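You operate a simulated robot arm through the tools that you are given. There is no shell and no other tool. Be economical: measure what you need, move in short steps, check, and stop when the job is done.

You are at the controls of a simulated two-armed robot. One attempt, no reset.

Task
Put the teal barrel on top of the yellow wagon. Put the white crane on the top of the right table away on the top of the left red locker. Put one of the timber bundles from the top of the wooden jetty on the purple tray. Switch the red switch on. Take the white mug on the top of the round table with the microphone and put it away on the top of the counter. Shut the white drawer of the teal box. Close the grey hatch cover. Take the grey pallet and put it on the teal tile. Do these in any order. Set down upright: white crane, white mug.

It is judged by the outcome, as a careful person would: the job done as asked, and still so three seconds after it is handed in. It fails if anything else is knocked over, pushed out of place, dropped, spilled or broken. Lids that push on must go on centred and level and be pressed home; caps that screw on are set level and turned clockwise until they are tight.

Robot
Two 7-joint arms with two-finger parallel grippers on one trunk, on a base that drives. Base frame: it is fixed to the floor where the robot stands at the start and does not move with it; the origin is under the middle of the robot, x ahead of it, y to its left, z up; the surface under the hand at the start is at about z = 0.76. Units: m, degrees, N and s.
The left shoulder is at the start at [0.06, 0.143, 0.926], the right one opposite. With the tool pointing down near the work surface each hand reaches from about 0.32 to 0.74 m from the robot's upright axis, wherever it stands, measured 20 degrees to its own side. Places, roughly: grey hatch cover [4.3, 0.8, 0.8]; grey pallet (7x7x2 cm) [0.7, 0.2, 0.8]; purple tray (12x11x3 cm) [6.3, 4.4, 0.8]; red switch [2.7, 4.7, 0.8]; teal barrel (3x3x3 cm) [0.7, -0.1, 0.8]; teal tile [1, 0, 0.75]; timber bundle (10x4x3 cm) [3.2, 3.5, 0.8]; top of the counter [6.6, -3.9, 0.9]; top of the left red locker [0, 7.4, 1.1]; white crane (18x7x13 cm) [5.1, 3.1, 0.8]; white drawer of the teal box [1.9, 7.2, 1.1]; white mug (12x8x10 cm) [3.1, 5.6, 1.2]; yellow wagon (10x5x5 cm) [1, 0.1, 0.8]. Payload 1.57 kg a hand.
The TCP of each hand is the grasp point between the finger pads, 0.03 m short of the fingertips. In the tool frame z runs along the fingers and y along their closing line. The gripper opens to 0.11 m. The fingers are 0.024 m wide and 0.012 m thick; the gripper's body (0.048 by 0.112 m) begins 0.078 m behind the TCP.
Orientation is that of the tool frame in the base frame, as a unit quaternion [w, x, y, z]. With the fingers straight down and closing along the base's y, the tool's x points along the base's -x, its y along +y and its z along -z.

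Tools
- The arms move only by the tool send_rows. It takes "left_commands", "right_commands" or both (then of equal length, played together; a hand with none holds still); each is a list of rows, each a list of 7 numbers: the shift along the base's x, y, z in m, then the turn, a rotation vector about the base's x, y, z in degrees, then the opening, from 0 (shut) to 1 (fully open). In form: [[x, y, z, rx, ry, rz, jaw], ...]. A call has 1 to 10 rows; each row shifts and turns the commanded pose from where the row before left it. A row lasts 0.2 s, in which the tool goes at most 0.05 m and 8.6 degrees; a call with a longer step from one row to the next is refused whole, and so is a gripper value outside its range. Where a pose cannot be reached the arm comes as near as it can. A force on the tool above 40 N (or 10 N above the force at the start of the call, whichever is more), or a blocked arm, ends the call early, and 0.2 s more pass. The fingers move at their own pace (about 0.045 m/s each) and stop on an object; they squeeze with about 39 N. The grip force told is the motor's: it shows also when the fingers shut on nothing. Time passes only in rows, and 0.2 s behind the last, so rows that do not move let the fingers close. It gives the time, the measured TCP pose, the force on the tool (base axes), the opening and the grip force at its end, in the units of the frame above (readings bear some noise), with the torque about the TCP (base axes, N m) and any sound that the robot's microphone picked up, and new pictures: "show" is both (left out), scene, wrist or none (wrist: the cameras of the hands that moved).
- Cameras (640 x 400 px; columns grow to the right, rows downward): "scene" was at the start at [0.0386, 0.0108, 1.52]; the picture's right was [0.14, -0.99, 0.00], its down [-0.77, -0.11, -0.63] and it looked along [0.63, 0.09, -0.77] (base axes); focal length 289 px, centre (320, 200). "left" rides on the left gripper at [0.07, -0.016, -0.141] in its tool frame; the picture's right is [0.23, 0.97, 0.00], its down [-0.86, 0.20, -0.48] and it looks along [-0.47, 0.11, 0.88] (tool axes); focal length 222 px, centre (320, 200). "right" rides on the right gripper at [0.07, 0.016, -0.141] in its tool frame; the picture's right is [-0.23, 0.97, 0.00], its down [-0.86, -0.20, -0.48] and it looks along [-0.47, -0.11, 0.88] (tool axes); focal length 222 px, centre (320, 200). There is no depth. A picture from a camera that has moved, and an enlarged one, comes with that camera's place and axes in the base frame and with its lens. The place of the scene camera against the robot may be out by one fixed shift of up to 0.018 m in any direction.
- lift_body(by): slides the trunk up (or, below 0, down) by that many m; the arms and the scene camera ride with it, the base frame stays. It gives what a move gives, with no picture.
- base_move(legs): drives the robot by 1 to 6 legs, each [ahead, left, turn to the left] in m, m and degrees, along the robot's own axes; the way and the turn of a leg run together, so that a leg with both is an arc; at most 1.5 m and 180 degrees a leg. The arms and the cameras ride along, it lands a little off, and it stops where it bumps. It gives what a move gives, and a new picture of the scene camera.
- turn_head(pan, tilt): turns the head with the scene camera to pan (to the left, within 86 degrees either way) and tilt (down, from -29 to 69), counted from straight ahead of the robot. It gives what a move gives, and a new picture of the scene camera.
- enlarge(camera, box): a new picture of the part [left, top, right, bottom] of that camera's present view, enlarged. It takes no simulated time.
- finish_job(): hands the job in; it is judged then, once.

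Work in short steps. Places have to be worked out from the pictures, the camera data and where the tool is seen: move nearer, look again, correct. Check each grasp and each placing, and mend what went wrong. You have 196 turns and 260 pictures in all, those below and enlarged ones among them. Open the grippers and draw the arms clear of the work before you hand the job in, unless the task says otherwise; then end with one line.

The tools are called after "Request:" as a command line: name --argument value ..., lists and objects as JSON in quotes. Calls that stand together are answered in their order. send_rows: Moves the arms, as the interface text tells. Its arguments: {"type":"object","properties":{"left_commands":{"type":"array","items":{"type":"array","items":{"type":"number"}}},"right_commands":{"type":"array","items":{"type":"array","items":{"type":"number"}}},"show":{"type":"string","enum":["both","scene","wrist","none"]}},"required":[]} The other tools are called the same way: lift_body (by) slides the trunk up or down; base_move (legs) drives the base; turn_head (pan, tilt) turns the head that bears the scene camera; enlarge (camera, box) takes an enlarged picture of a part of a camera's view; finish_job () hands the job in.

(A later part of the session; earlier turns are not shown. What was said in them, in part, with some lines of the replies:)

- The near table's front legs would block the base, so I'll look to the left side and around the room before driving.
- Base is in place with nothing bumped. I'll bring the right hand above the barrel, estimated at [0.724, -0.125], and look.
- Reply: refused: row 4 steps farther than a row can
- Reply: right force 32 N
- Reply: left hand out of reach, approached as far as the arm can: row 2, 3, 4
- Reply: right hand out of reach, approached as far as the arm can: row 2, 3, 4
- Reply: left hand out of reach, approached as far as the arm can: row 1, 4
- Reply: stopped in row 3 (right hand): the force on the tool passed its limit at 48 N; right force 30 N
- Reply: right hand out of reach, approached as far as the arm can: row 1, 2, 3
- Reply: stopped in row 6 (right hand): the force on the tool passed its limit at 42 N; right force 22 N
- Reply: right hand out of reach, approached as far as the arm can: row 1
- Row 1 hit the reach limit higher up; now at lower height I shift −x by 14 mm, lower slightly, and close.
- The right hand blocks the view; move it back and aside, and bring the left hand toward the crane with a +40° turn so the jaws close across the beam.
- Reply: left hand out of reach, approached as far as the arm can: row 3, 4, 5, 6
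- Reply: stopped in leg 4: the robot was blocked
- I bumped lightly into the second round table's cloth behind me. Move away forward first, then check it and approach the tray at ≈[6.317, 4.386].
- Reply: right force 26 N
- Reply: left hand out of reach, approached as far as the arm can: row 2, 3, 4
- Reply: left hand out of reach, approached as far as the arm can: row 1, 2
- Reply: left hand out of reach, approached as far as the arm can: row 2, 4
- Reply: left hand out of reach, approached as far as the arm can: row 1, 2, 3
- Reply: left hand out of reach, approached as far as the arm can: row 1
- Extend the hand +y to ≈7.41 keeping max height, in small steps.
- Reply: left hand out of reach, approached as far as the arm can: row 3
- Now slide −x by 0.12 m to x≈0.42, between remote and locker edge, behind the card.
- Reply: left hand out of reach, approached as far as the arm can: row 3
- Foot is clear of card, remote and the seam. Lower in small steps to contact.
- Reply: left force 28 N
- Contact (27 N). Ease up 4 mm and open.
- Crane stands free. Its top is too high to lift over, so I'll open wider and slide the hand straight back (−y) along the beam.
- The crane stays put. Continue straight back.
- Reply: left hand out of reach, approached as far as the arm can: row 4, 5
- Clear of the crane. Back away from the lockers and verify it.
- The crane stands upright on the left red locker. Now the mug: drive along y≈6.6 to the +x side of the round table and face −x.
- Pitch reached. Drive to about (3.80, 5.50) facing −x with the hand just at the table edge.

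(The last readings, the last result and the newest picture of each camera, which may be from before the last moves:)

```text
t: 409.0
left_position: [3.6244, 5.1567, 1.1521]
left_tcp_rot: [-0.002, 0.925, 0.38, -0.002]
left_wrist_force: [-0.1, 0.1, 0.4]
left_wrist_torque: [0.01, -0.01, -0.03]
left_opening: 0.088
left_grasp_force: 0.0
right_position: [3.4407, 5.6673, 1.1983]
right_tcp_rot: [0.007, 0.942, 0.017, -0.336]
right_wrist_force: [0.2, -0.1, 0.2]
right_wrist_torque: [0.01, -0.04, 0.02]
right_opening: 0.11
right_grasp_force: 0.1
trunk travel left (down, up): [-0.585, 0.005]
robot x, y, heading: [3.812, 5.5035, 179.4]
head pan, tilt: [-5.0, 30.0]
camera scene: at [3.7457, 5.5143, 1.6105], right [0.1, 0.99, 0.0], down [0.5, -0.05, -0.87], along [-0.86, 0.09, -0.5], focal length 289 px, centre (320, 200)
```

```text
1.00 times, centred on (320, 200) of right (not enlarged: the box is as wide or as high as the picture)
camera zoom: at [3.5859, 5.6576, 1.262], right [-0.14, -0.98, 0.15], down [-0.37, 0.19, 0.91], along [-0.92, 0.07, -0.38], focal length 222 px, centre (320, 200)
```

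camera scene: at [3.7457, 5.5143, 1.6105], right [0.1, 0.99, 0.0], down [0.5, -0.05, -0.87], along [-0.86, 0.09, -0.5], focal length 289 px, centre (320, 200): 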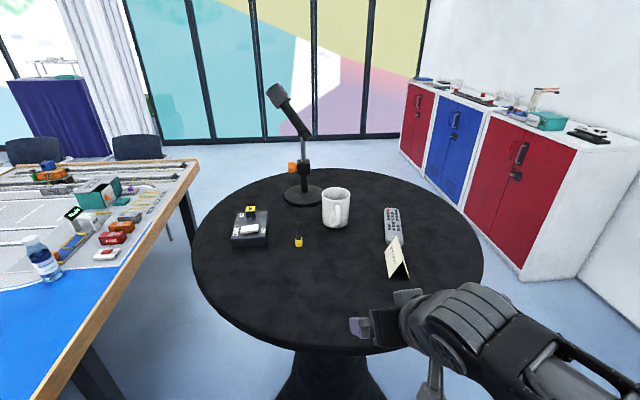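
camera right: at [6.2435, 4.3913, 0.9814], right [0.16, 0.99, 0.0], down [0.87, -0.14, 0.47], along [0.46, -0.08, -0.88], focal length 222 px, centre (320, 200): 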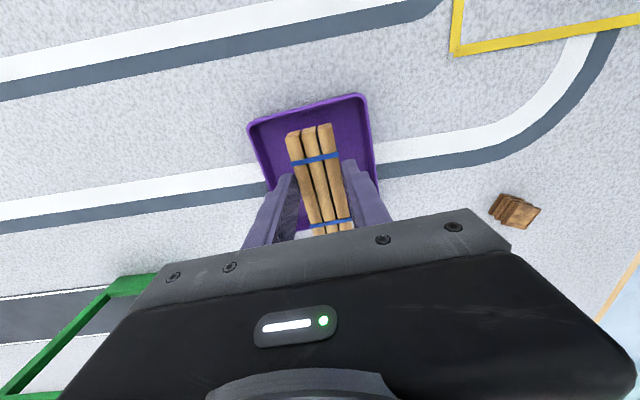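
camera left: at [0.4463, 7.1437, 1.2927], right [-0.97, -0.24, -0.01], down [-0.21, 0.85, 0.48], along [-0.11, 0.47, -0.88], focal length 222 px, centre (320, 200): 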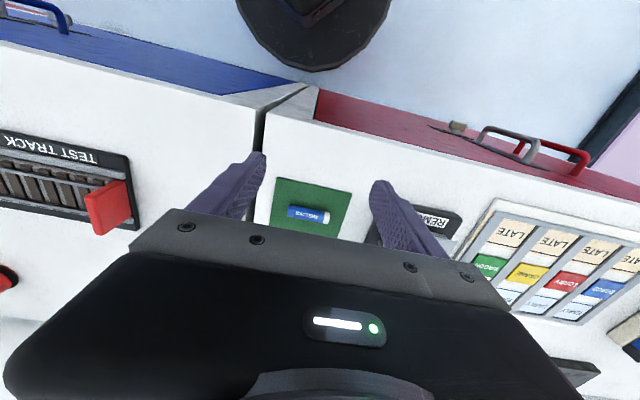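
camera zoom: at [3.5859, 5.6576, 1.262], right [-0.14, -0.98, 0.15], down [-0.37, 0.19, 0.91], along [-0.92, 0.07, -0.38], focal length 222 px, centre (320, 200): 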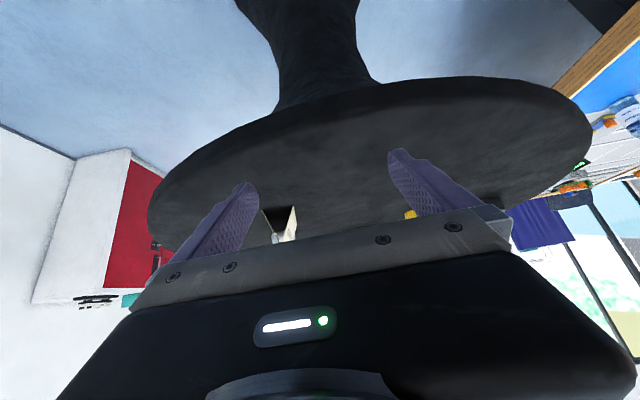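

Mug centre ≈[3.045, 5.622]; hand path clears the tent card. Align y and approach to x≈3.18, then check.

Request:
send_rows --right_commands '[[0, -0.044, 0, 0, 0, 0, 1], [-0.042, 0, 0, 0, 0, 0, 1], [-0.042, 0, 0, 0, 0, 0, 1], [-0.042, 0, 0, 0, 0, 0, 1], [-0.042, 0, 0, 0, 0, 0, 1], [-0.042, 0, 0, 0, 0, 0, 1], [-0.042, 0, 0, 0, 0, 0, 1]]' --show "both"

Request:
enlarge --camera "scene" --box '[250, 150, 450, 300]'

```text
t: 410.6
left_position: [3.6236, 5.1553, 1.1512]
left_tcp_rot: [-0.002, 0.925, 0.379, -0.002]
left_wrist_force: [-0.8, -0.4, -0.1]
left_wrist_torque: [-0.01, -0.03, -0.01]
left_opening: 0.0879
left_grasp_force: 0.0
right_position: [3.1873, 5.6267, 1.197]
right_tcp_rot: [0.008, 0.941, 0.018, -0.337]
right_wrist_force: [-0.8, 0.5, 0.1]
right_wrist_torque: [-0.01, -0.03, 0.03]
right_opening: 0.11
right_grasp_force: 0.0
trunk travel left (down, up): [-0.585, 0.005]
robot x, y, heading: [3.8143, 5.5049, 178.8]
head pan, tilt: [-5.0, 30.0]
camera scene: at [3.7439, 5.5141, 1.6104], right [0.1, 0.99, 0.0], down [0.5, -0.05, -0.87], along [-0.86, 0.09, -0.5], focal length 289 px, centre (320, 200)
camera right: at [3.3319, 5.6159, 1.2619], right [-0.14, -0.98, 0.15], down [-0.37, 0.19, 0.91], along [-0.92, 0.07, -0.39], focal length 222 px, centre (320, 200)
```

scene: 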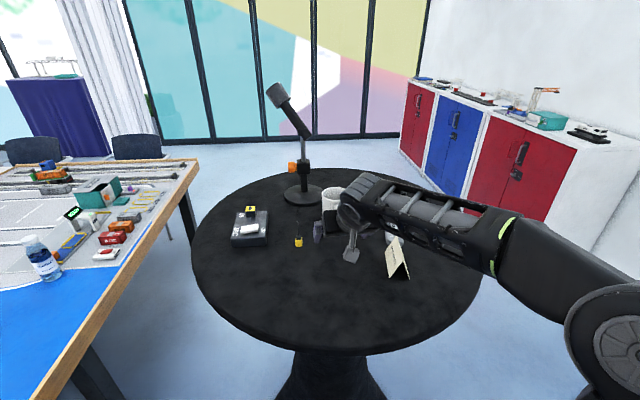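
right: 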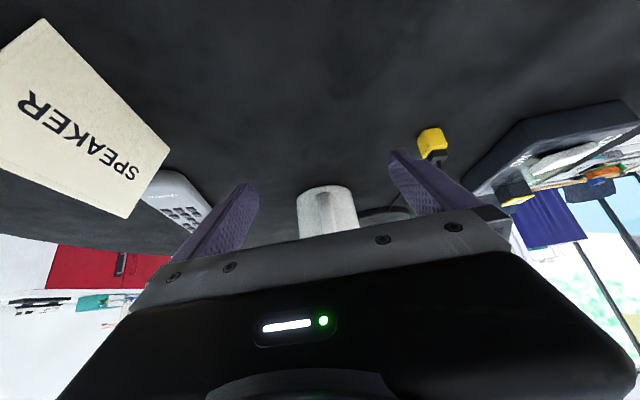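

```text
2.67 times, centred on (350, 225) of scene
camera zoom: at [3.7439, 5.5141, 1.6104], right [0.1, 0.99, 0.0], down [0.5, -0.05, -0.87], along [-0.86, 0.09, -0.5], focal length 771 px, centre (240, 133)
```

zoom: 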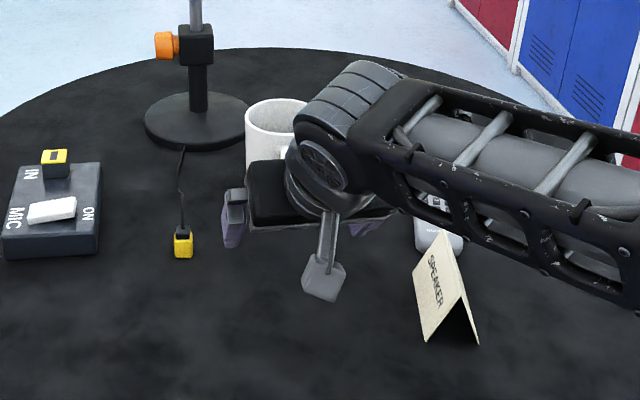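

Mug is between the fingers' line, y≈5.63. Advance 0.14 m to centre on it.

Request:
send_rows --right_commands '[[-0.035, 0.002, 0, 0, 0, 0, 1], [-0.035, 0.001, 0, 0, 0, 0, 1], [-0.035, 0, 0, 0, 0, 0, 1], [-0.033, 0, 0, 0, 0, 0, 1]]' --show "wrist"

Request:
enlarge --camera "scene" --box '[250, 130, 410, 250]'

```text
t: 411.6
left_position: [3.6237, 5.1553, 1.1516]
left_tcp_rot: [-0.002, 0.925, 0.379, -0.002]
left_wrist_force: [0.2, 0.4, 0.5]
left_wrist_torque: [0.03, -0.03, -0.02]
left_opening: 0.0879
left_grasp_force: 0.1
right_position: [3.0495, 5.6277, 1.1978]
right_tcp_rot: [0.007, 0.942, 0.017, -0.336]
right_wrist_force: [0.2, -0.6, 0.3]
right_wrist_torque: [0.01, -0.05, 0.0]
right_opening: 0.1102
right_grasp_force: 0.0
trunk travel left (down, up): [-0.585, 0.005]
robot x, y, heading: [3.816, 5.5055, 179.0]
head pan, tilt: [-5.0, 30.0]
camera right: at [3.1942, 5.6158, 1.2629], right [-0.14, -0.98, 0.15], down [-0.37, 0.19, 0.91], along [-0.92, 0.07, -0.39], focal length 222 px, centre (320, 200)
```

right: 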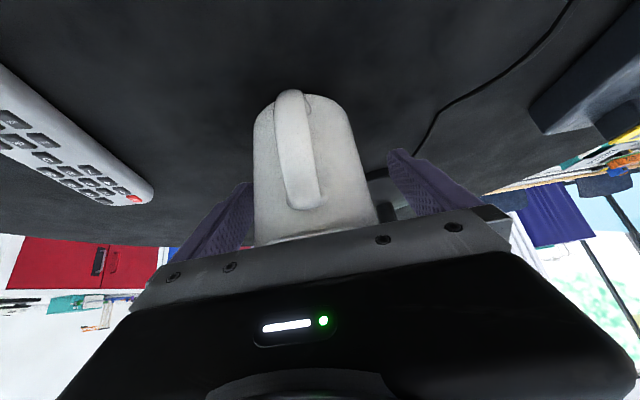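

```text
3.33 times, centred on (330, 190) of scene
camera zoom: at [3.7443, 5.5139, 1.6104], right [0.1, 0.99, 0.0], down [0.5, -0.05, -0.87], along [-0.86, 0.09, -0.5], focal length 963 px, centre (287, 233)
```

zoom: 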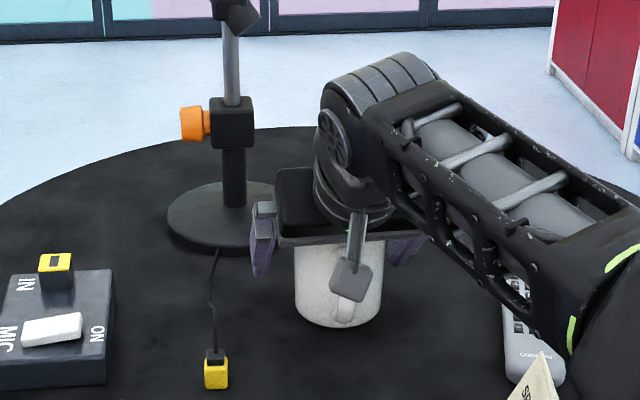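

Mug is between the fingers. Advance 6 mm and close on the body.

Request:
send_rows --right_commands '[[-0.006, 0.001, 0, 0, 0, 0, 1], [0, 0, 0, 0, 0, 0, 0.5], [0, 0, 0, 0, 0, 0, 0.5], [0, 0, 0, 0, 0, 0, 0.5], [0, 0, 0, 0, 0, 0, 0.5]]' --show "wrist"

```text
t: 412.8
left_position: [3.625, 5.157, 1.153]
left_tcp_rot: [-0.003, 0.925, 0.379, -0.003]
left_wrist_force: [0.6, -0.5, 0.0]
left_wrist_torque: [-0.01, 0.02, -0.01]
left_opening: 0.0879
left_grasp_force: 0.1
right_position: [3.0444, 5.6298, 1.1976]
right_tcp_rot: [0.008, 0.941, 0.017, -0.337]
right_wrist_force: [-0.7, 3.7, 1.6]
right_wrist_torque: [-0.04, -0.03, 0.01]
right_opening: 0.0788
right_grasp_force: 32.9
trunk travel left (down, up): [-0.585, 0.005]
robot x, y, heading: [3.8106, 5.5038, 179.0]
head pan, tilt: [-5.0, 30.0]
camera right: at [3.1891, 5.6187, 1.263], right [-0.14, -0.98, 0.15], down [-0.36, 0.19, 0.91], along [-0.92, 0.07, -0.38], focal length 222 px, centre (320, 200)
```

right: 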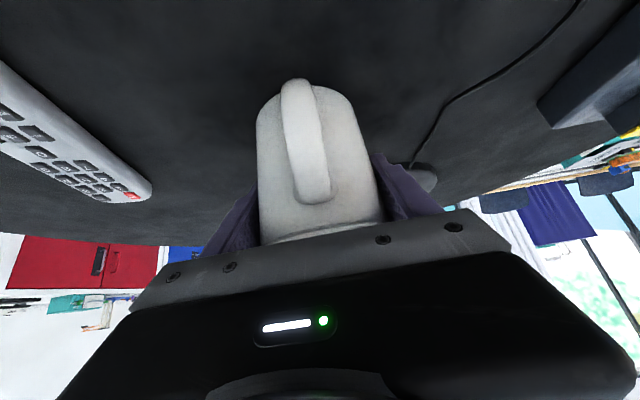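

Mug gripped (79 mm). Lift slowly straight up.

Request:
send_rows --right_commands '[[0, 0, 0, 0, 0, 0, 0.4], [0, 0, 0.015, 0, 0, 0, 0.4], [0, 0, 0.02, 0, 0, 0, 0.4], [0, 0, 0.03, 0, 0, 0, 0.4], [0, 0, 0.03, 0, 0, 0, 0.4]]' --show "both"

```text
t: 414.0
left_position: [3.6248, 5.1557, 1.1515]
left_tcp_rot: [-0.002, 0.925, 0.379, -0.001]
left_wrist_force: [0.2, 0.0, -0.3]
left_wrist_torque: [-0.02, 0.0, 0.01]
left_opening: 0.0881
left_grasp_force: 0.0
right_position: [3.055, 5.6261, 1.2835]
right_tcp_rot: [0.008, 0.942, 0.018, -0.335]
right_wrist_force: [0.1, 1.0, -4.9]
right_wrist_torque: [-0.01, 0.03, 0.03]
right_opening: 0.0788
right_grasp_force: 39.4
right hand out of reach, approached as far as the arm can: row 5
trunk travel left (down, up): [-0.585, 0.005]
robot x, y, heading: [3.81, 5.508, 178.8]
head pan, tilt: [-5.0, 30.0]
camera scene: at [3.7461, 5.5147, 1.6105], right [0.1, 0.99, 0.0], down [0.5, -0.05, -0.87], along [-0.86, 0.09, -0.5], focal length 289 px, centre (320, 200)
camera right: at [3.1999, 5.6158, 1.3497], right [-0.14, -0.98, 0.15], down [-0.37, 0.19, 0.91], along [-0.92, 0.07, -0.39], focal length 222 px, centre (320, 200)
```

scene: 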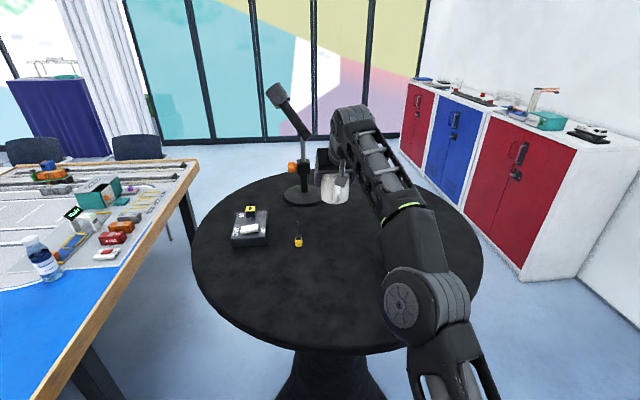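
right: 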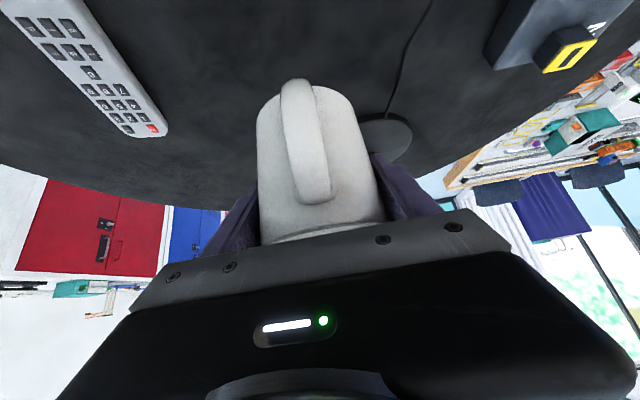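

Mug lifted upright. Reverse away from the table, then bring the mug in closer.

Request:
base_move --legs '[[-0.55, 0, 0]]'

Request:
send_rows --right_commands '[[0.04, 0, -0.01, 0, 0, 0, 0.4], [0.04, 0, -0.01, 0, 0, 0, 0.4], [0.04, 0, -0.01, 0, 0, 0, 0.4], [0.04, 0, -0.02, 0, 0, 0, 0.4], [0.04, 0, -0.02, 0, 0, 0, 0.4], [0.04, 0, -0.02, 0, 0, 0, 0.4]]' --show "scene"

```text
t: 417.2
left_position: [4.1777, 5.1465, 1.1521]
left_tcp_rot: [-0.002, 0.923, 0.384, -0.002]
left_wrist_force: [-0.2, 0.2, 0.5]
left_wrist_torque: [0.02, 0.02, 0.03]
left_opening: 0.088
left_grasp_force: 0.0
right_position: [3.6034, 5.6126, 1.2842]
right_tcp_rot: [0.008, 0.941, 0.02, -0.336]
right_wrist_force: [0.2, 0.8, -3.5]
right_wrist_torque: [-0.02, 0.0, 0.0]
right_opening: 0.0785
right_grasp_force: 38.8
trunk travel left (down, up): [-0.585, 0.005]
robot x, y, heading: [4.3622, 5.5015, 179.4]
head pan, tilt: [-5.0, 30.0]
camera scene: at [4.295, 5.5068, 1.6105], right [0.1, 1.0, 0.0], down [0.5, -0.05, -0.87], along [-0.86, 0.08, -0.5], focal length 289 px, centre (320, 200)
```

scene: 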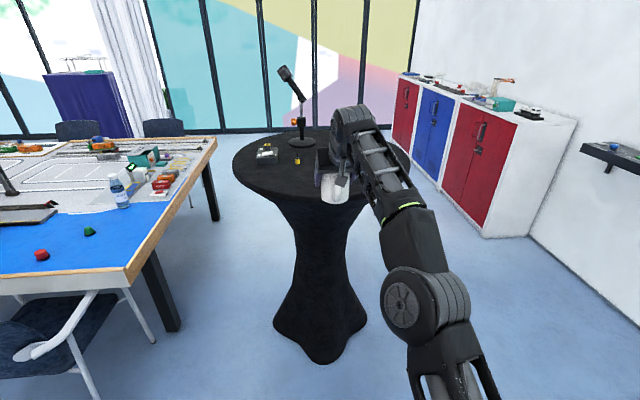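

```text
t: 418.6
left_position: [4.1778, 5.147, 1.1525]
left_tcp_rot: [-0.002, 0.923, 0.384, -0.002]
left_wrist_force: [0.3, 0.2, -0.6]
left_wrist_torque: [0.0, 0.0, 0.01]
left_opening: 0.0881
left_grasp_force: 0.1
right_position: [3.8435, 5.6117, 1.1943]
right_tcp_rot: [0.01, 0.942, 0.021, -0.335]
right_wrist_force: [1.4, -0.2, -6.2]
right_wrist_torque: [-0.01, 0.06, 0.0]
right_opening: 0.0785
right_grasp_force: 38.1
trunk travel left (down, up): [-0.585, 0.005]
robot x, y, heading: [4.3601, 5.4989, 179.6]
head pan, tilt: [-5.0, 30.0]
camera scene: at [4.2958, 5.5069, 1.6105], right [0.1, 1.0, 0.0], down [0.5, -0.05, -0.87], along [-0.86, 0.08, -0.5], focal length 289 px, centre (320, 200)
```

scene: 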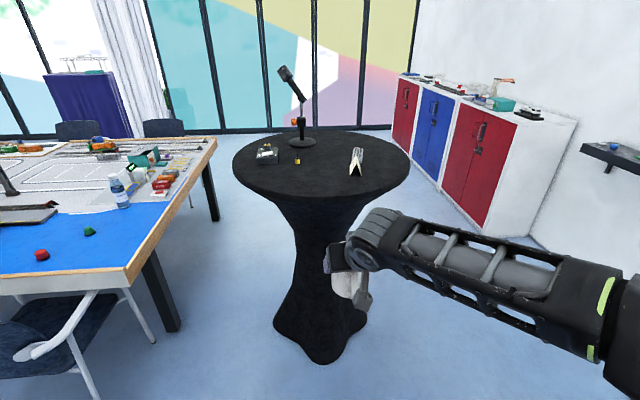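

Table items undisturbed. Drive: strafe to y≈6.6, run west to x≈0.45, then turn to face −y.

Request:
base_move --legs '[[0, -1.08, 0], [1.3, 0, 0], [1.3, 0, 0], [1.3, 0, 0], [0, 0, 90.4]]'

```text
t: 446.5
left_position: [0.8475, 6.409, 1.1525]
left_tcp_rot: [0.0, 0.336, 0.942, -0.002]
left_wrist_force: [0.6, 0.2, -0.1]
left_wrist_torque: [-0.01, 0.0, 0.03]
left_opening: 0.0879
left_grasp_force: 0.1
right_position: [0.4169, 6.0298, 1.1954]
right_tcp_rot: [0.255, 0.618, 0.71, -0.219]
right_wrist_force: [-1.2, -0.3, -3.9]
right_wrist_torque: [-0.01, 0.03, -0.02]
right_opening: 0.0773
right_grasp_force: 38.7
trunk travel left (down, up): [-0.585, 0.005]
robot x, y, heading: [0.4765, 6.5575, -85.1]
head pan, tilt: [-5.0, 30.0]
camera scene: at [0.4713, 6.4986, 1.6104], right [-1.0, 0.0, 0.0], down [0.0, 0.5, -0.87], along [0.0, -0.87, -0.5], focal length 289 px, centre (320, 200)
```

scene: 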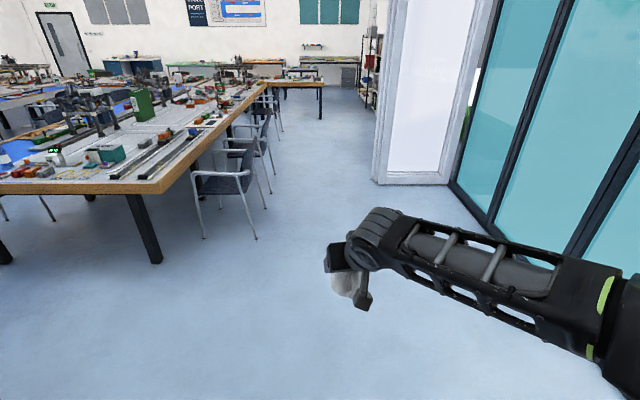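

Aisle centre x≈0.36. Correct heading and drive −y to y≈1.0.

Request:
base_move --legs '[[0, 0, -4.9], [1.4, -0.1, 0], [1.4, 0, 0], [1.4, 0, 0], [1.35, 0, 0]]'

Request:
turn_head --pan 0 --tilt 22

```text
t: 474.1
left_position: [0.7332, 0.7048, 1.1532]
left_tcp_rot: [0.001, 0.373, 0.928, -0.002]
left_wrist_force: [-0.3, -0.1, -0.3]
left_wrist_torque: [0.0, -0.01, 0.0]
left_opening: 0.0877
left_grasp_force: 0.1
right_position: [0.2744, 0.361, 1.1951]
right_tcp_rot: [0.245, 0.645, 0.687, -0.228]
right_wrist_force: [-0.1, 0.1, -4.1]
right_wrist_torque: [-0.02, 0.01, -0.03]
right_opening: 0.0779
right_grasp_force: 39.3
trunk travel left (down, up): [-0.585, 0.005]
robot x, y, heading: [0.3821, 0.8844, -89.5]
head pan, tilt: [-5.0, 30.0]
camera scene: at [0.3651, 0.8223, 1.6104], right [-1.0, 0.08, 0.0], down [0.04, 0.5, -0.87], along [-0.07, -0.86, -0.5], focal length 289 px, centre (320, 200)
```

scene: 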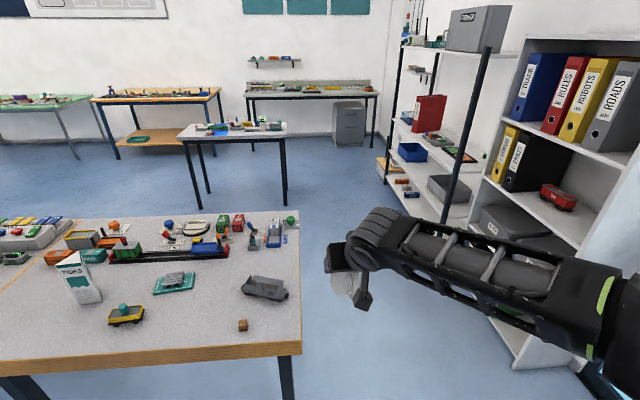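

```text
t: 474.8
left_position: [0.7335, 0.7035, 1.1512]
left_tcp_rot: [-0.001, 0.374, 0.927, -0.002]
left_wrist_force: [1.0, 0.3, 0.0]
left_wrist_torque: [0.01, 0.01, 0.01]
left_opening: 0.0881
left_grasp_force: 0.1
right_position: [0.2739, 0.3617, 1.1954]
right_tcp_rot: [0.246, 0.645, 0.687, -0.229]
right_wrist_force: [-0.4, -1.0, -3.9]
right_wrist_torque: [-0.03, -0.01, -0.02]
right_opening: 0.0777
right_grasp_force: 39.3
trunk travel left (down, up): [-0.585, 0.005]
robot x, y, heading: [0.38, 0.8809, -89.6]
head pan, tilt: [0.0, 22.0]
camera scene: at [0.3729, 0.82, 1.6232], right [-1.0, -0.01, 0.0], down [0.0, 0.38, -0.93], along [0.01, -0.93, -0.38], focal length 289 px, centre (320, 200)
```

scene: 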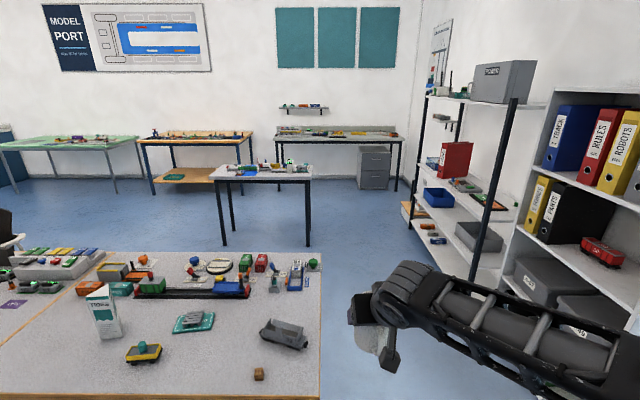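

Corridor to the right of the small table is clear. Move to x≈−0.12, go ahead to y≈−1.15, then strafe left (+x) to x≈1.65.

Request:
base_move --legs '[[0, -0.5, -0.5], [1.4, 0, 0], [0.63, 0, 0], [0, 1.3, 0], [0, 0.48, 0]]'

Request:
turn_head --pan 70 --tilt 15

Request:
turn_head --pan 25 --tilt 18

```text
t: 496.1
left_position: [2.0641, -1.2987, 1.1514]
left_tcp_rot: [0.0, 0.37, 0.929, -0.002]
left_wrist_force: [0.0, 0.2, -1.1]
left_wrist_torque: [0.03, -0.02, -0.01]
left_opening: 0.088
left_grasp_force: 0.0
right_position: [1.6056, -1.6449, 1.1944]
right_tcp_rot: [0.246, 0.642, 0.689, -0.228]
right_wrist_force: [0.0, 0.2, -4.3]
right_wrist_torque: [-0.07, 0.0, -0.03]
right_opening: 0.0777
right_grasp_force: 38.8
trunk travel left (down, up): [-0.585, 0.005]
robot x, y, heading: [1.7093, -1.1195, -89.1]
head pan, tilt: [0.0, 22.0]
camera scene: at [1.7026, -1.1849, 1.6232], right [-1.0, -0.01, 0.0], down [-0.01, 0.37, -0.93], along [0.01, -0.93, -0.37], focal length 289 px, centre (320, 200)
```

scene: 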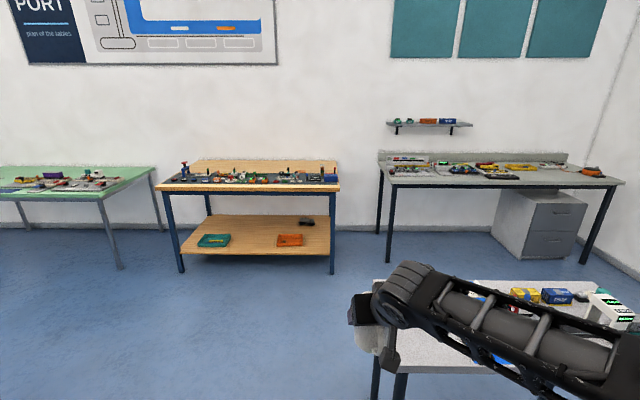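

```text
t: 497.6
left_position: [2.0641, -1.2988, 1.1511]
left_tcp_rot: [0.0, 0.371, 0.929, -0.003]
left_wrist_force: [-0.5, -0.5, -0.2]
left_wrist_torque: [-0.01, -0.01, 0.03]
left_opening: 0.0881
left_grasp_force: 0.0
right_position: [1.6062, -1.6434, 1.1935]
right_tcp_rot: [0.246, 0.643, 0.688, -0.228]
right_wrist_force: [0.7, 0.7, -4.5]
right_wrist_torque: [-0.02, 0.03, -0.03]
right_opening: 0.0774
right_grasp_force: 39.5
trunk travel left (down, up): [-0.585, 0.005]
robot x, y, heading: [1.7066, -1.1221, -89.1]
head pan, tilt: [70.0, 15.0]
camera scene: at [1.7885, -1.1228, 1.6347], right [-0.33, -0.94, 0.0], down [-0.24, 0.09, -0.97], along [0.91, -0.32, -0.26], focal length 289 px, centre (320, 200)
```

scene: 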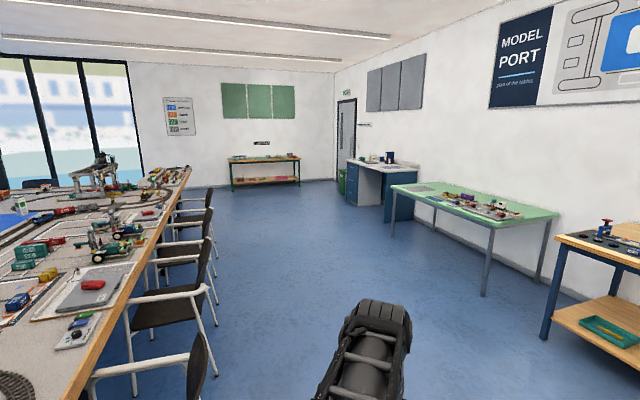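

```text
t: 498.7
left_position: [2.0633, -1.2991, 1.1523]
left_tcp_rot: [-0.001, 0.371, 0.929, -0.002]
left_wrist_force: [0.5, 0.4, 0.1]
left_wrist_torque: [0.01, 0.01, 0.01]
left_opening: 0.0881
left_grasp_force: 0.0
right_position: [1.6055, -1.6447, 1.1943]
right_tcp_rot: [0.246, 0.644, 0.688, -0.228]
right_wrist_force: [0.5, -0.4, -3.7]
right_wrist_torque: [-0.04, 0.03, 0.03]
right_opening: 0.0777
right_grasp_force: 38.9
trunk travel left (down, up): [-0.585, 0.005]
robot x, y, heading: [1.7105, -1.1249, -88.8]
head pan, tilt: [25.0, 18.0]
camera scene: at [1.7411, -1.1761, 1.6298], right [-0.9, -0.44, 0.0], down [-0.14, 0.28, -0.95], along [0.42, -0.86, -0.31], focal length 289 px, centre (320, 200)
```

scene: 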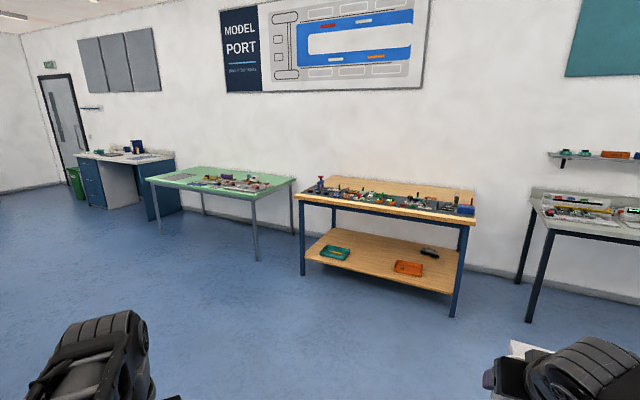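

Counter (white top, blue drawers) is visible near [6.6, −3.9]. Go ahead 0.4, turn left 72° and drive along to about (6.4, −2.9).

Request:
base_move --legs '[[0.4, 0, 0], [0, 0, 72], [1.4, 0, 0], [1.4, 0, 0], [1.4, 0, 0], [0.65, 0, 0]]'

Request:
turn_head --pan -60 --tilt 25

```text
t: 527.3
left_position: [6.5903, -2.9232, 1.1517]
left_tcp_rot: [0.001, -0.21, 0.978, -0.003]
left_wrist_force: [0.3, 0.1, 0.5]
left_wrist_torque: [0.02, -0.01, -0.01]
left_opening: 0.0879
left_grasp_force: 0.1
right_position: [6.7385, -3.4783, 1.1946]
right_tcp_rot: [0.331, 0.15, 0.93, -0.052]
right_wrist_force: [-0.3, 0.0, -4.8]
right_wrist_torque: [0.0, 0.0, -0.02]
right_opening: 0.0774
right_grasp_force: 38.9
trunk travel left (down, up): [-0.585, 0.005]
robot x, y, heading: [6.2911, -3.1849, -21.3]
head pan, tilt: [25.0, 18.0]
camera scene: at [6.3514, -3.1697, 1.6297], right [0.06, -1.0, 0.0], down [-0.31, -0.02, -0.95], along [0.95, 0.06, -0.31], focal length 289 px, centre (320, 200)
```

scene: 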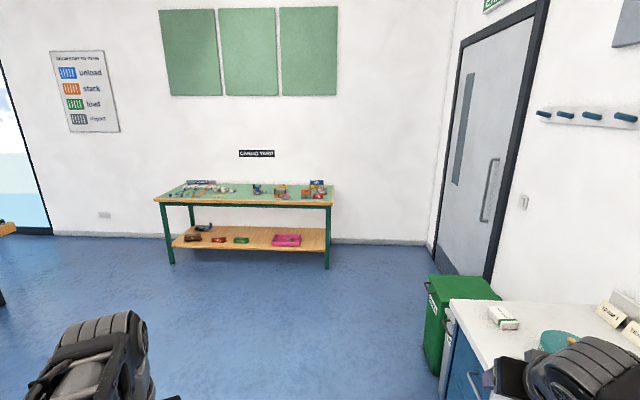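

```text
t: 528.9
left_position: [6.5908, -2.9238, 1.1531]
left_tcp_rot: [0.001, -0.21, 0.978, -0.002]
left_wrist_force: [0.3, 0.5, 0.4]
left_wrist_torque: [0.0, -0.04, 0.01]
left_opening: 0.088
left_grasp_force: 0.1
right_position: [6.7388, -3.4784, 1.1949]
right_tcp_rot: [0.332, 0.149, 0.93, -0.052]
right_wrist_force: [0.3, -0.5, -4.3]
right_wrist_torque: [-0.03, -0.09, -0.01]
right_opening: 0.0776
right_grasp_force: 38.7
trunk travel left (down, up): [-0.585, 0.005]
robot x, y, heading: [6.293, -3.1836, -21.3]
head pan, tilt: [-60.0, 25.0]
camera scene: at [6.2715, -3.2665, 1.6184], right [-0.99, -0.15, 0.0], down [-0.06, 0.42, -0.91], along [0.14, -0.9, -0.42], focal length 289 px, centre (320, 200)
```

scene: 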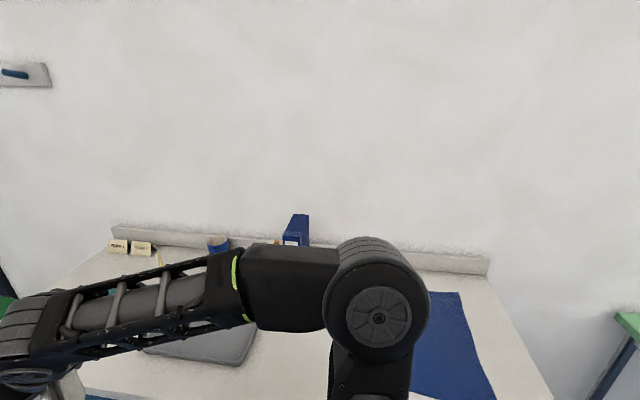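

I'm near the counter. Strafe away 0.35 m and turn to face it.

Request:
base_move --legs '[[0, 0.4, 0], [0, 0, -68.5]]'

Request:
turn_head --pan 5 --tilt 35

```text
t: 534.4
left_position: [6.7877, -2.996, 1.1529]
left_tcp_rot: [0.0, 0.382, 0.924, -0.003]
left_wrist_force: [0.3, 0.4, 0.0]
left_wrist_torque: [0.01, -0.01, -0.01]
left_opening: 0.088
left_grasp_force: 0.2
right_position: [6.3235, -3.3295, 1.194]
right_tcp_rot: [0.242, 0.653, 0.679, -0.232]
right_wrist_force: [-0.2, -0.8, -4.0]
right_wrist_torque: [-0.03, -0.01, 0.01]
right_opening: 0.0774
right_grasp_force: 39.2
trunk travel left (down, up): [-0.585, 0.005]
robot x, y, heading: [6.4415, -2.8119, -90.7]
head pan, tilt: [-60.0, 25.0]
camera scene: at [6.3506, -2.8254, 1.6184], right [-0.49, 0.87, 0.0], down [0.37, 0.21, -0.91], along [-0.79, -0.44, -0.42], focal length 289 px, centre (320, 200)
```

scene: 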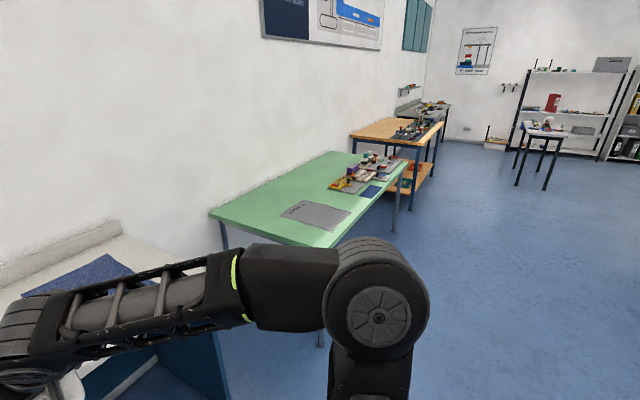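

```text
t: 535.8
left_position: [6.7892, -2.9965, 1.1518]
left_tcp_rot: [0.0, 0.383, 0.924, -0.003]
left_wrist_force: [0.0, -0.3, 0.9]
left_wrist_torque: [0.01, -0.01, 0.0]
left_opening: 0.0881
left_grasp_force: 0.1
right_position: [6.3226, -3.3283, 1.1943]
right_tcp_rot: [0.243, 0.652, 0.68, -0.231]
right_wrist_force: [0.2, -0.1, -3.7]
right_wrist_torque: [-0.02, -0.02, -0.02]
right_opening: 0.0776
right_grasp_force: 39.0
trunk travel left (down, up): [-0.585, 0.005]
robot x, y, heading: [6.4393, -2.815, -90.7]
head pan, tilt: [5.0, 35.0]
camera scene: at [6.4376, -2.8681, 1.6027], right [-1.0, -0.08, 0.0], down [-0.04, 0.57, -0.82], along [0.06, -0.82, -0.57], focal length 289 px, centre (320, 200)
```

scene: 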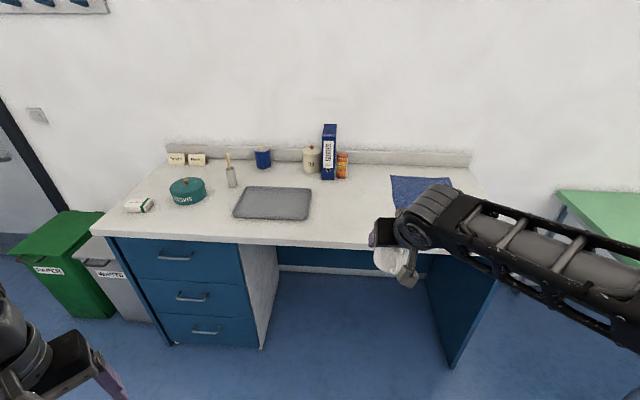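

Free area on the counter between the grey tray and blue cloth: around [6.38, −3.79], top z≈0.9. Drive ahead 0.3 m, then move the mug over.

Request:
base_move --legs '[[0.3, 0, 0.7]]'

Request:
send_rows --right_commands '[[0.012, -0.035, -0.02, 0, 0, 0, 0.4], [0.012, -0.035, -0.03, 0, 0, 0, 0.4], [0.012, -0.035, -0.03, 0, 0, 0, 0.4], [0.012, -0.035, -0.03, 0, 0, 0, 0.4], [0, 0, -0.04, 0, 0, 0, 0.4]]' --show "both"

Request:
enlarge --camera "scene" --box '[220, 150, 460, 300]'

```text
t: 537.8
left_position: [6.7898, -3.2829, 1.1519]
left_tcp_rot: [0.0, 0.377, 0.926, -0.002]
left_wrist_force: [-0.7, -0.5, -0.8]
left_wrist_torque: [0.04, -0.01, 0.04]
left_opening: 0.0881
left_grasp_force: 0.1
right_position: [6.3279, -3.6243, 1.1925]
right_tcp_rot: [0.245, 0.648, 0.684, -0.23]
right_wrist_force: [0.5, -0.7, -5.4]
right_wrist_torque: [-0.05, 0.01, -0.01]
right_opening: 0.0777
right_grasp_force: 39.3
trunk travel left (down, up): [-0.585, 0.005]
robot x, y, heading: [6.4397, -3.1, -89.7]
head pan, tilt: [5.0, 35.0]
camera scene: at [6.4373, -3.1604, 1.6026], right [-1.0, -0.09, 0.0], down [-0.05, 0.57, -0.82], along [0.07, -0.82, -0.57], focal length 289 px, centre (320, 200)
```

scene: 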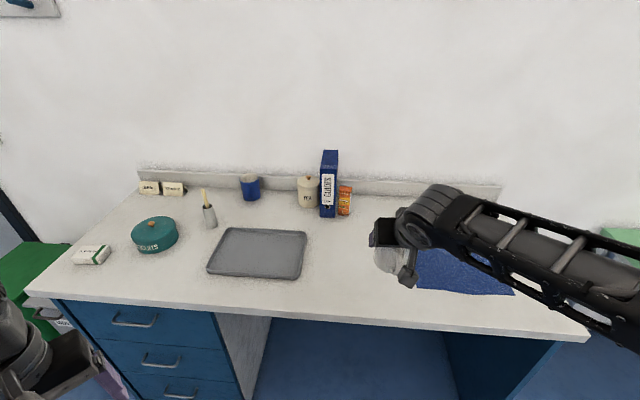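

```text
t: 539.0
left_position: [6.7898, -3.2824, 1.1518]
left_tcp_rot: [0.0, 0.376, 0.927, -0.003]
left_wrist_force: [-0.5, 0.4, 0.4]
left_wrist_torque: [-0.02, 0.01, 0.0]
left_opening: 0.088
left_grasp_force: 0.1
right_position: [6.3775, -3.763, 1.0429]
right_tcp_rot: [0.246, 0.646, 0.685, -0.23]
right_wrist_force: [0.2, -0.5, -4.0]
right_wrist_torque: [-0.03, -0.01, 0.0]
right_opening: 0.0777
right_grasp_force: 38.7
trunk travel left (down, up): [-0.585, 0.005]
robot x, y, heading: [6.4357, -3.0983, -90.0]
head pan, tilt: [5.0, 35.0]
camera scene: at [6.4374, -3.1593, 1.6027], right [-1.0, -0.09, 0.0], down [-0.05, 0.57, -0.82], along [0.07, -0.82, -0.57], focal length 289 px, centre (320, 200)
camera right: at [6.3852, -3.6178, 1.1085], right [0.98, -0.12, 0.15], down [-0.18, -0.37, 0.91], along [-0.05, -0.92, -0.39], focal length 222 px, centre (320, 200)
```

scene: 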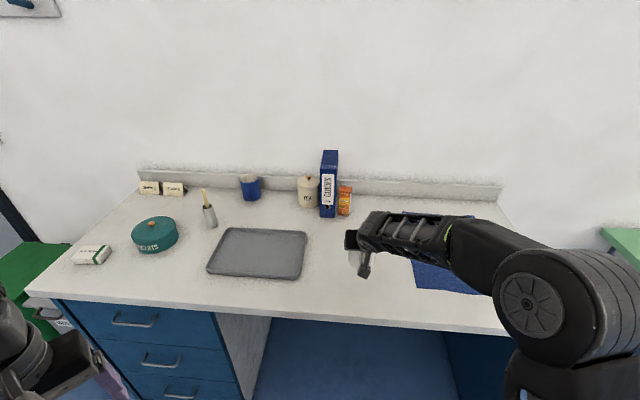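
right: 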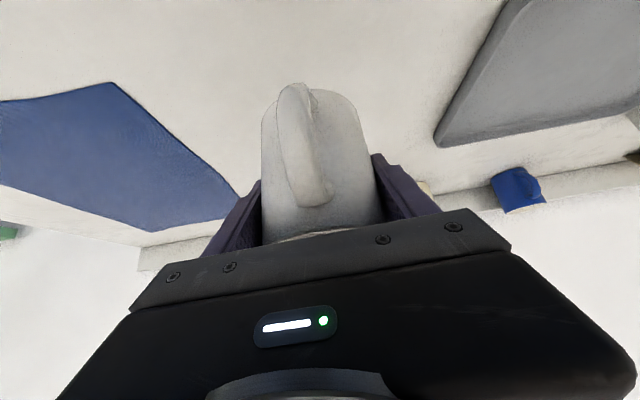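

```text
2.67 times, centred on (340, 225) of scene
camera zoom: at [6.4374, -3.1593, 1.6027], right [-1.0, -0.09, 0.0], down [-0.05, 0.57, -0.82], along [0.07, -0.82, -0.57], focal length 771 px, centre (267, 133)
```

zoom: 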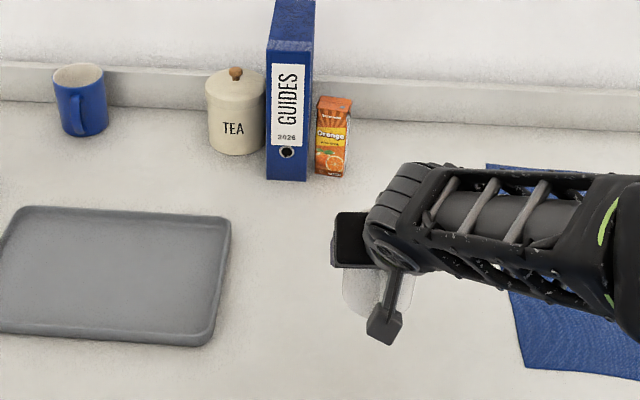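

Spot is clear. Lower toward the counter: first to 0.985, then small steps to contact.

Request:
send_rows --right_commands '[[0, -0.01, -0.025, 0, 0, 0, 0.4], [0, 0, -0.02, 0, 0, 0, 0.4], [0, 0, -0.008, 0, 0, 0, 0.4], [0, 0, -0.005, 0, 0, 0, 0.4]]' --show "wrist"

```text
t: 540.0
left_position: [6.7897, -3.282, 1.1511]
left_tcp_rot: [0.0, 0.377, 0.926, -0.003]
left_wrist_force: [-0.3, 0.8, -0.6]
left_wrist_torque: [0.01, 0.01, 0.02]
left_opening: 0.0878
left_grasp_force: 0.1
right_position: [6.375, -3.7727, 0.9848]
right_tcp_rot: [0.245, 0.647, 0.684, -0.229]
right_wrist_force: [-0.4, -0.2, -3.8]
right_wrist_torque: [-0.05, 0.02, 0.01]
right_opening: 0.0774
right_grasp_force: 38.8
trunk travel left (down, up): [-0.585, 0.005]
robot x, y, heading: [6.4382, -3.101, -89.9]
head pan, tilt: [5.0, 35.0]
camera right: at [6.3845, -3.6284, 1.0513], right [0.98, -0.12, 0.15], down [-0.18, -0.37, 0.91], along [-0.05, -0.92, -0.39], focal length 222 px, centre (320, 200)
```

right: 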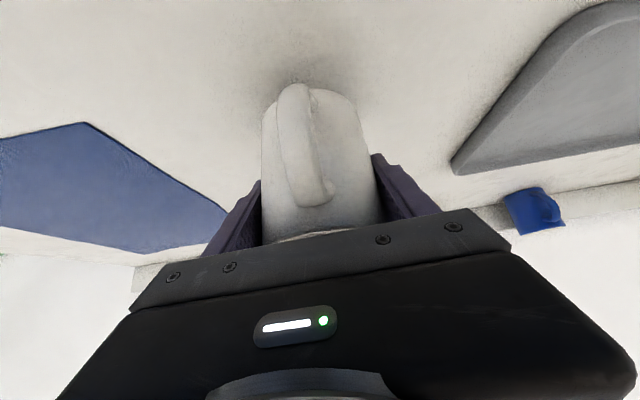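

Close to the surface (shadow under the mug). Continue with small steps.

Request:
send_rows --right_commands '[[0, 0, -0.005, 0, 0, 0, 0.4], [0, 0, -0.004, 0, 0, 0, 0.4], [0, 0, -0.004, 0, 0, 0, 0.4], [0, 0, -0.003, 0, 0, 0, 0.4]]' --show "none"

```text
t: 541.0
left_position: [6.7892, -3.2821, 1.153]
left_tcp_rot: [0.0, 0.376, 0.927, -0.002]
left_wrist_force: [0.7, -0.7, -0.3]
left_wrist_torque: [0.02, -0.01, 0.04]
left_opening: 0.0879
left_grasp_force: 0.0
right_position: [6.3779, -3.7713, 0.9701]
right_tcp_rot: [0.245, 0.647, 0.685, -0.229]
right_wrist_force: [-0.4, -0.2, -4.4]
right_wrist_torque: [-0.01, -0.02, 0.02]
right_opening: 0.0774
right_grasp_force: 39.0
trunk travel left (down, up): [-0.585, 0.005]
robot x, y, heading: [6.4359, -3.1008, -89.8]
head pan, tilt: [5.0, 35.0]
```

Request:
send_rows --right_commands '[[0, 0, -0.003, 0, 0, 0, 0.4], [0, 0, -0.003, 0, 0, 0, 0.4], [0, 0, -0.003, 0, 0, 0, 0.4]]' --show "none"

```text
t: 541.8
left_position: [6.7915, -3.2821, 1.1526]
left_tcp_rot: [0.0, 0.376, 0.927, -0.002]
left_wrist_force: [-0.1, -0.5, -0.3]
left_wrist_torque: [0.0, 0.0, -0.02]
left_opening: 0.0882
left_grasp_force: 0.0
right_position: [6.3761, -3.7738, 0.9604]
right_tcp_rot: [0.245, 0.648, 0.684, -0.229]
right_wrist_force: [-0.8, -0.5, -5.0]
right_wrist_torque: [-0.03, 0.01, -0.02]
right_opening: 0.0775
right_grasp_force: 38.9
trunk travel left (down, up): [-0.585, 0.005]
robot x, y, heading: [6.4372, -3.1052, -89.5]
head pan, tilt: [5.0, 35.0]
```

Request:
send_rows --right_commands '[[0, 0, -0.003, 0, 0, 0, 0.4], [0, 0, -0.003, 0, 0, 0, 0.4], [0, 0, -0.002, 0, 0, 0, 0.4]]' --show "wrist"

```text
t: 542.6
left_position: [6.7887, -3.2804, 1.1533]
left_tcp_rot: [0.001, 0.376, 0.926, -0.004]
left_wrist_force: [-0.5, -0.6, -0.2]
left_wrist_torque: [0.01, 0.02, 0.02]
left_opening: 0.0881
left_grasp_force: 0.1
right_position: [6.3766, -3.773, 0.9569]
right_tcp_rot: [0.248, 0.646, 0.684, -0.231]
right_wrist_force: [-1.4, 4.8, 21.0]
right_wrist_torque: [0.45, 0.91, -0.21]
right_opening: 0.0777
right_grasp_force: 39.3
trunk travel left (down, up): [-0.585, 0.005]
robot x, y, heading: [6.4348, -3.0986, -90.0]
head pan, tilt: [5.0, 35.0]
camera right: at [6.3847, -3.6284, 1.0218], right [0.98, -0.12, 0.15], down [-0.18, -0.36, 0.91], along [-0.05, -0.92, -0.38], focal length 222 px, centre (320, 200)
```

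right: 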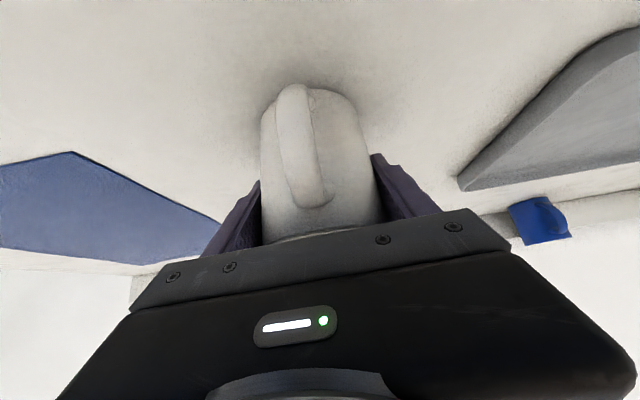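

Contact (21 N). Ease up 2 mm and open fully.

Request:
send_rows --right_commands '[[0, 0, 0.0025, 0, 0, 0, 0.4], [0, 0, 0, 0, 0, 0, 1], [0, 0, 0, 0, 0, 0, 1], [0, 0, 0, 0, 0, 0, 1]]' --show "wrist"

```text
t: 543.6
left_position: [6.7898, -3.2826, 1.1515]
left_tcp_rot: [0.0, 0.376, 0.927, -0.003]
left_wrist_force: [-0.9, -0.6, 0.0]
left_wrist_torque: [-0.02, -0.01, 0.01]
left_opening: 0.0879
left_grasp_force: 0.1
right_position: [6.376, -3.7727, 0.9548]
right_tcp_rot: [0.244, 0.647, 0.685, -0.23]
right_wrist_force: [-0.4, -0.1, 0.5]
right_wrist_torque: [0.01, 0.01, -0.03]
right_opening: 0.1101
right_grasp_force: 0.0
trunk travel left (down, up): [-0.585, 0.005]
robot x, y, heading: [6.4339, -3.0991, -89.7]
head pan, tilt: [5.0, 35.0]
camera right: at [6.3841, -3.6285, 1.021], right [0.98, -0.12, 0.15], down [-0.18, -0.37, 0.91], along [-0.06, -0.92, -0.39], focal length 222 px, centre (320, 200)
```

right: 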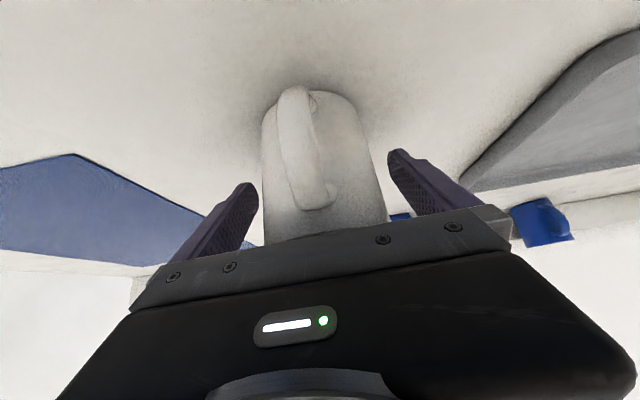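

Mug stands free. Withdraw along the tool axis (back and up).

Request:
send_rows --right_commands '[[0, 0.012, 0.015, 0, 0, 0, 1], [0, 0.025, 0.03, 0, 0, 0, 1], [0, 0.025, 0.03, 0, 0, 0, 1], [0, 0.025, 0.03, 0, 0, 0, 1], [0, 0.035, 0.03, 0, 0, 0, 1], [0, 0.045, 0.01, 0, 0, 0, 1], [0, 0.045, 0, 0, 0, 0, 1]]' --show "both"

Request:
enlarge --camera "scene" --box '[240, 150, 480, 300]'

```text
t: 545.2
left_position: [6.789, -3.2814, 1.1527]
left_tcp_rot: [0.001, 0.377, 0.926, -0.002]
left_wrist_force: [-0.1, -0.2, 0.0]
left_wrist_torque: [0.04, -0.06, 0.02]
left_opening: 0.0879
left_grasp_force: 0.1
right_position: [6.3713, -3.5632, 1.1019]
right_tcp_rot: [0.245, 0.647, 0.685, -0.229]
right_wrist_force: [-0.5, 0.6, 0.7]
right_wrist_torque: [0.02, -0.04, 0.02]
right_opening: 0.1103
right_grasp_force: 0.1
trunk travel left (down, up): [-0.585, 0.005]
robot x, y, heading: [6.4362, -3.1001, -89.7]
head pan, tilt: [5.0, 35.0]
camera scene: at [6.4354, -3.1586, 1.6027], right [-1.0, -0.09, 0.0], down [-0.05, 0.57, -0.82], along [0.07, -0.82, -0.57], focal length 289 px, centre (320, 200)
camera right: at [6.3799, -3.4189, 1.1683], right [0.98, -0.12, 0.15], down [-0.18, -0.37, 0.91], along [-0.06, -0.92, -0.39], focal length 222 px, centre (320, 200)
```

scene: 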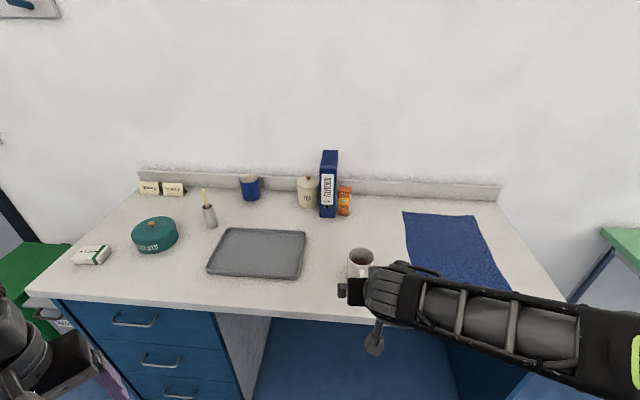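
right: 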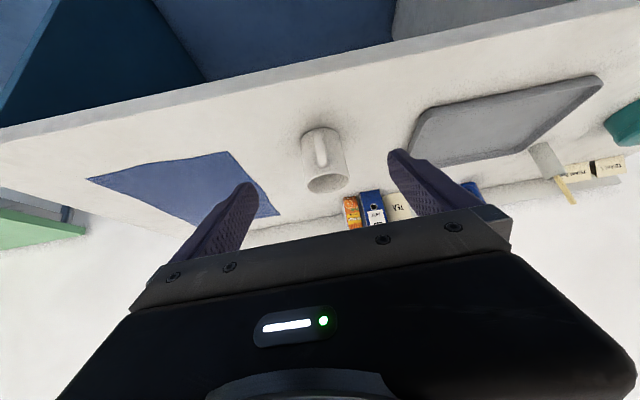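

```text
2.67 times, centred on (360, 225) of scene
camera zoom: at [6.4354, -3.1586, 1.6027], right [-1.0, -0.09, 0.0], down [-0.05, 0.57, -0.82], along [0.07, -0.82, -0.57], focal length 771 px, centre (213, 133)
```

zoom: 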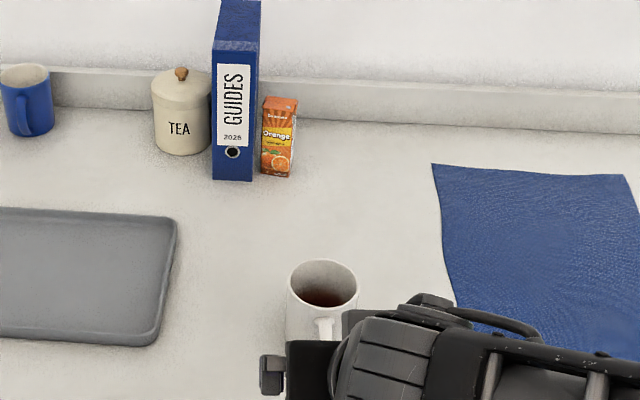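

The mug stands upright on the counter. Back away so the arms are clear.

Request:
base_move --legs '[[-0.45, 0, 0]]'

Request:
enlarge --camera "scene" --box '[200, 120, 460, 280]'

```text
t: 547.9
left_position: [6.7891, -2.831, 1.152]
left_tcp_rot: [0.0, 0.379, 0.925, -0.003]
left_wrist_force: [1.1, 0.1, 0.1]
left_wrist_torque: [-0.01, 0.03, 0.0]
left_opening: 0.0879
left_grasp_force: 0.1
right_position: [6.3707, -3.1113, 1.1033]
right_tcp_rot: [0.245, 0.649, 0.683, -0.231]
right_wrist_force: [0.1, 0.1, -0.1]
right_wrist_torque: [-0.02, -0.01, 0.0]
right_opening: 0.1102
right_grasp_force: 0.1
trunk travel left (down, up): [-0.585, 0.005]
robot x, y, heading: [6.4354, -2.6509, -90.1]
head pan, tilt: [5.0, 35.0]
camera scene: at [6.4368, -2.7072, 1.6027], right [-1.0, -0.09, 0.0], down [-0.05, 0.57, -0.82], along [0.07, -0.82, -0.57], focal length 289 px, centre (320, 200)
```

scene: 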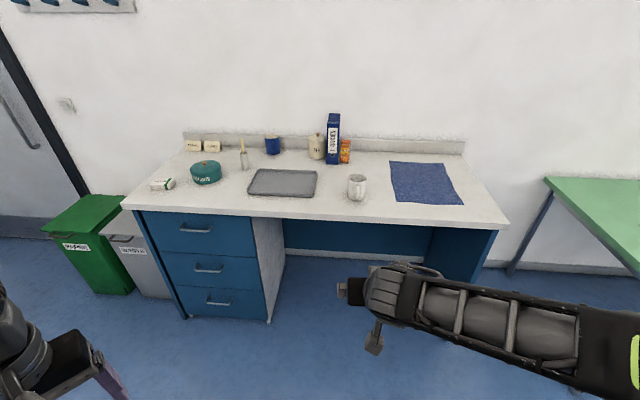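

```text
2.46 times, centred on (330, 200) of scene
camera zoom: at [6.4368, -2.7072, 1.6027], right [-1.0, -0.09, 0.0], down [-0.05, 0.57, -0.82], along [0.07, -0.82, -0.57], focal length 711 px, centre (295, 200)
```

zoom: 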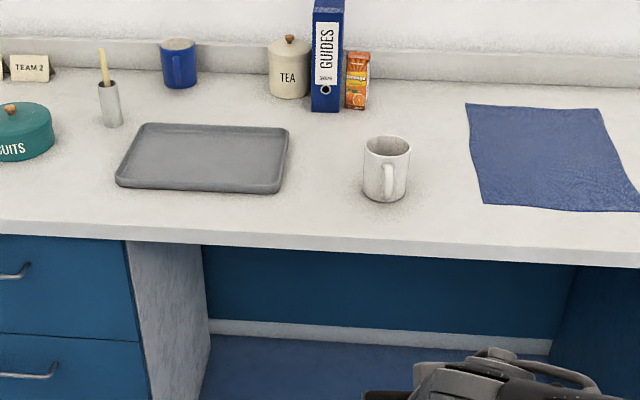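

All eight jobs are done, the grippers are open and the arms are clear, so I'm handing in.

Request:
finish_job

```text
The job is handed in.
```

All eight jobs are done and the job is handed in; along the way I bumped the second round table once, and when I looked it was still standing with its items upright.
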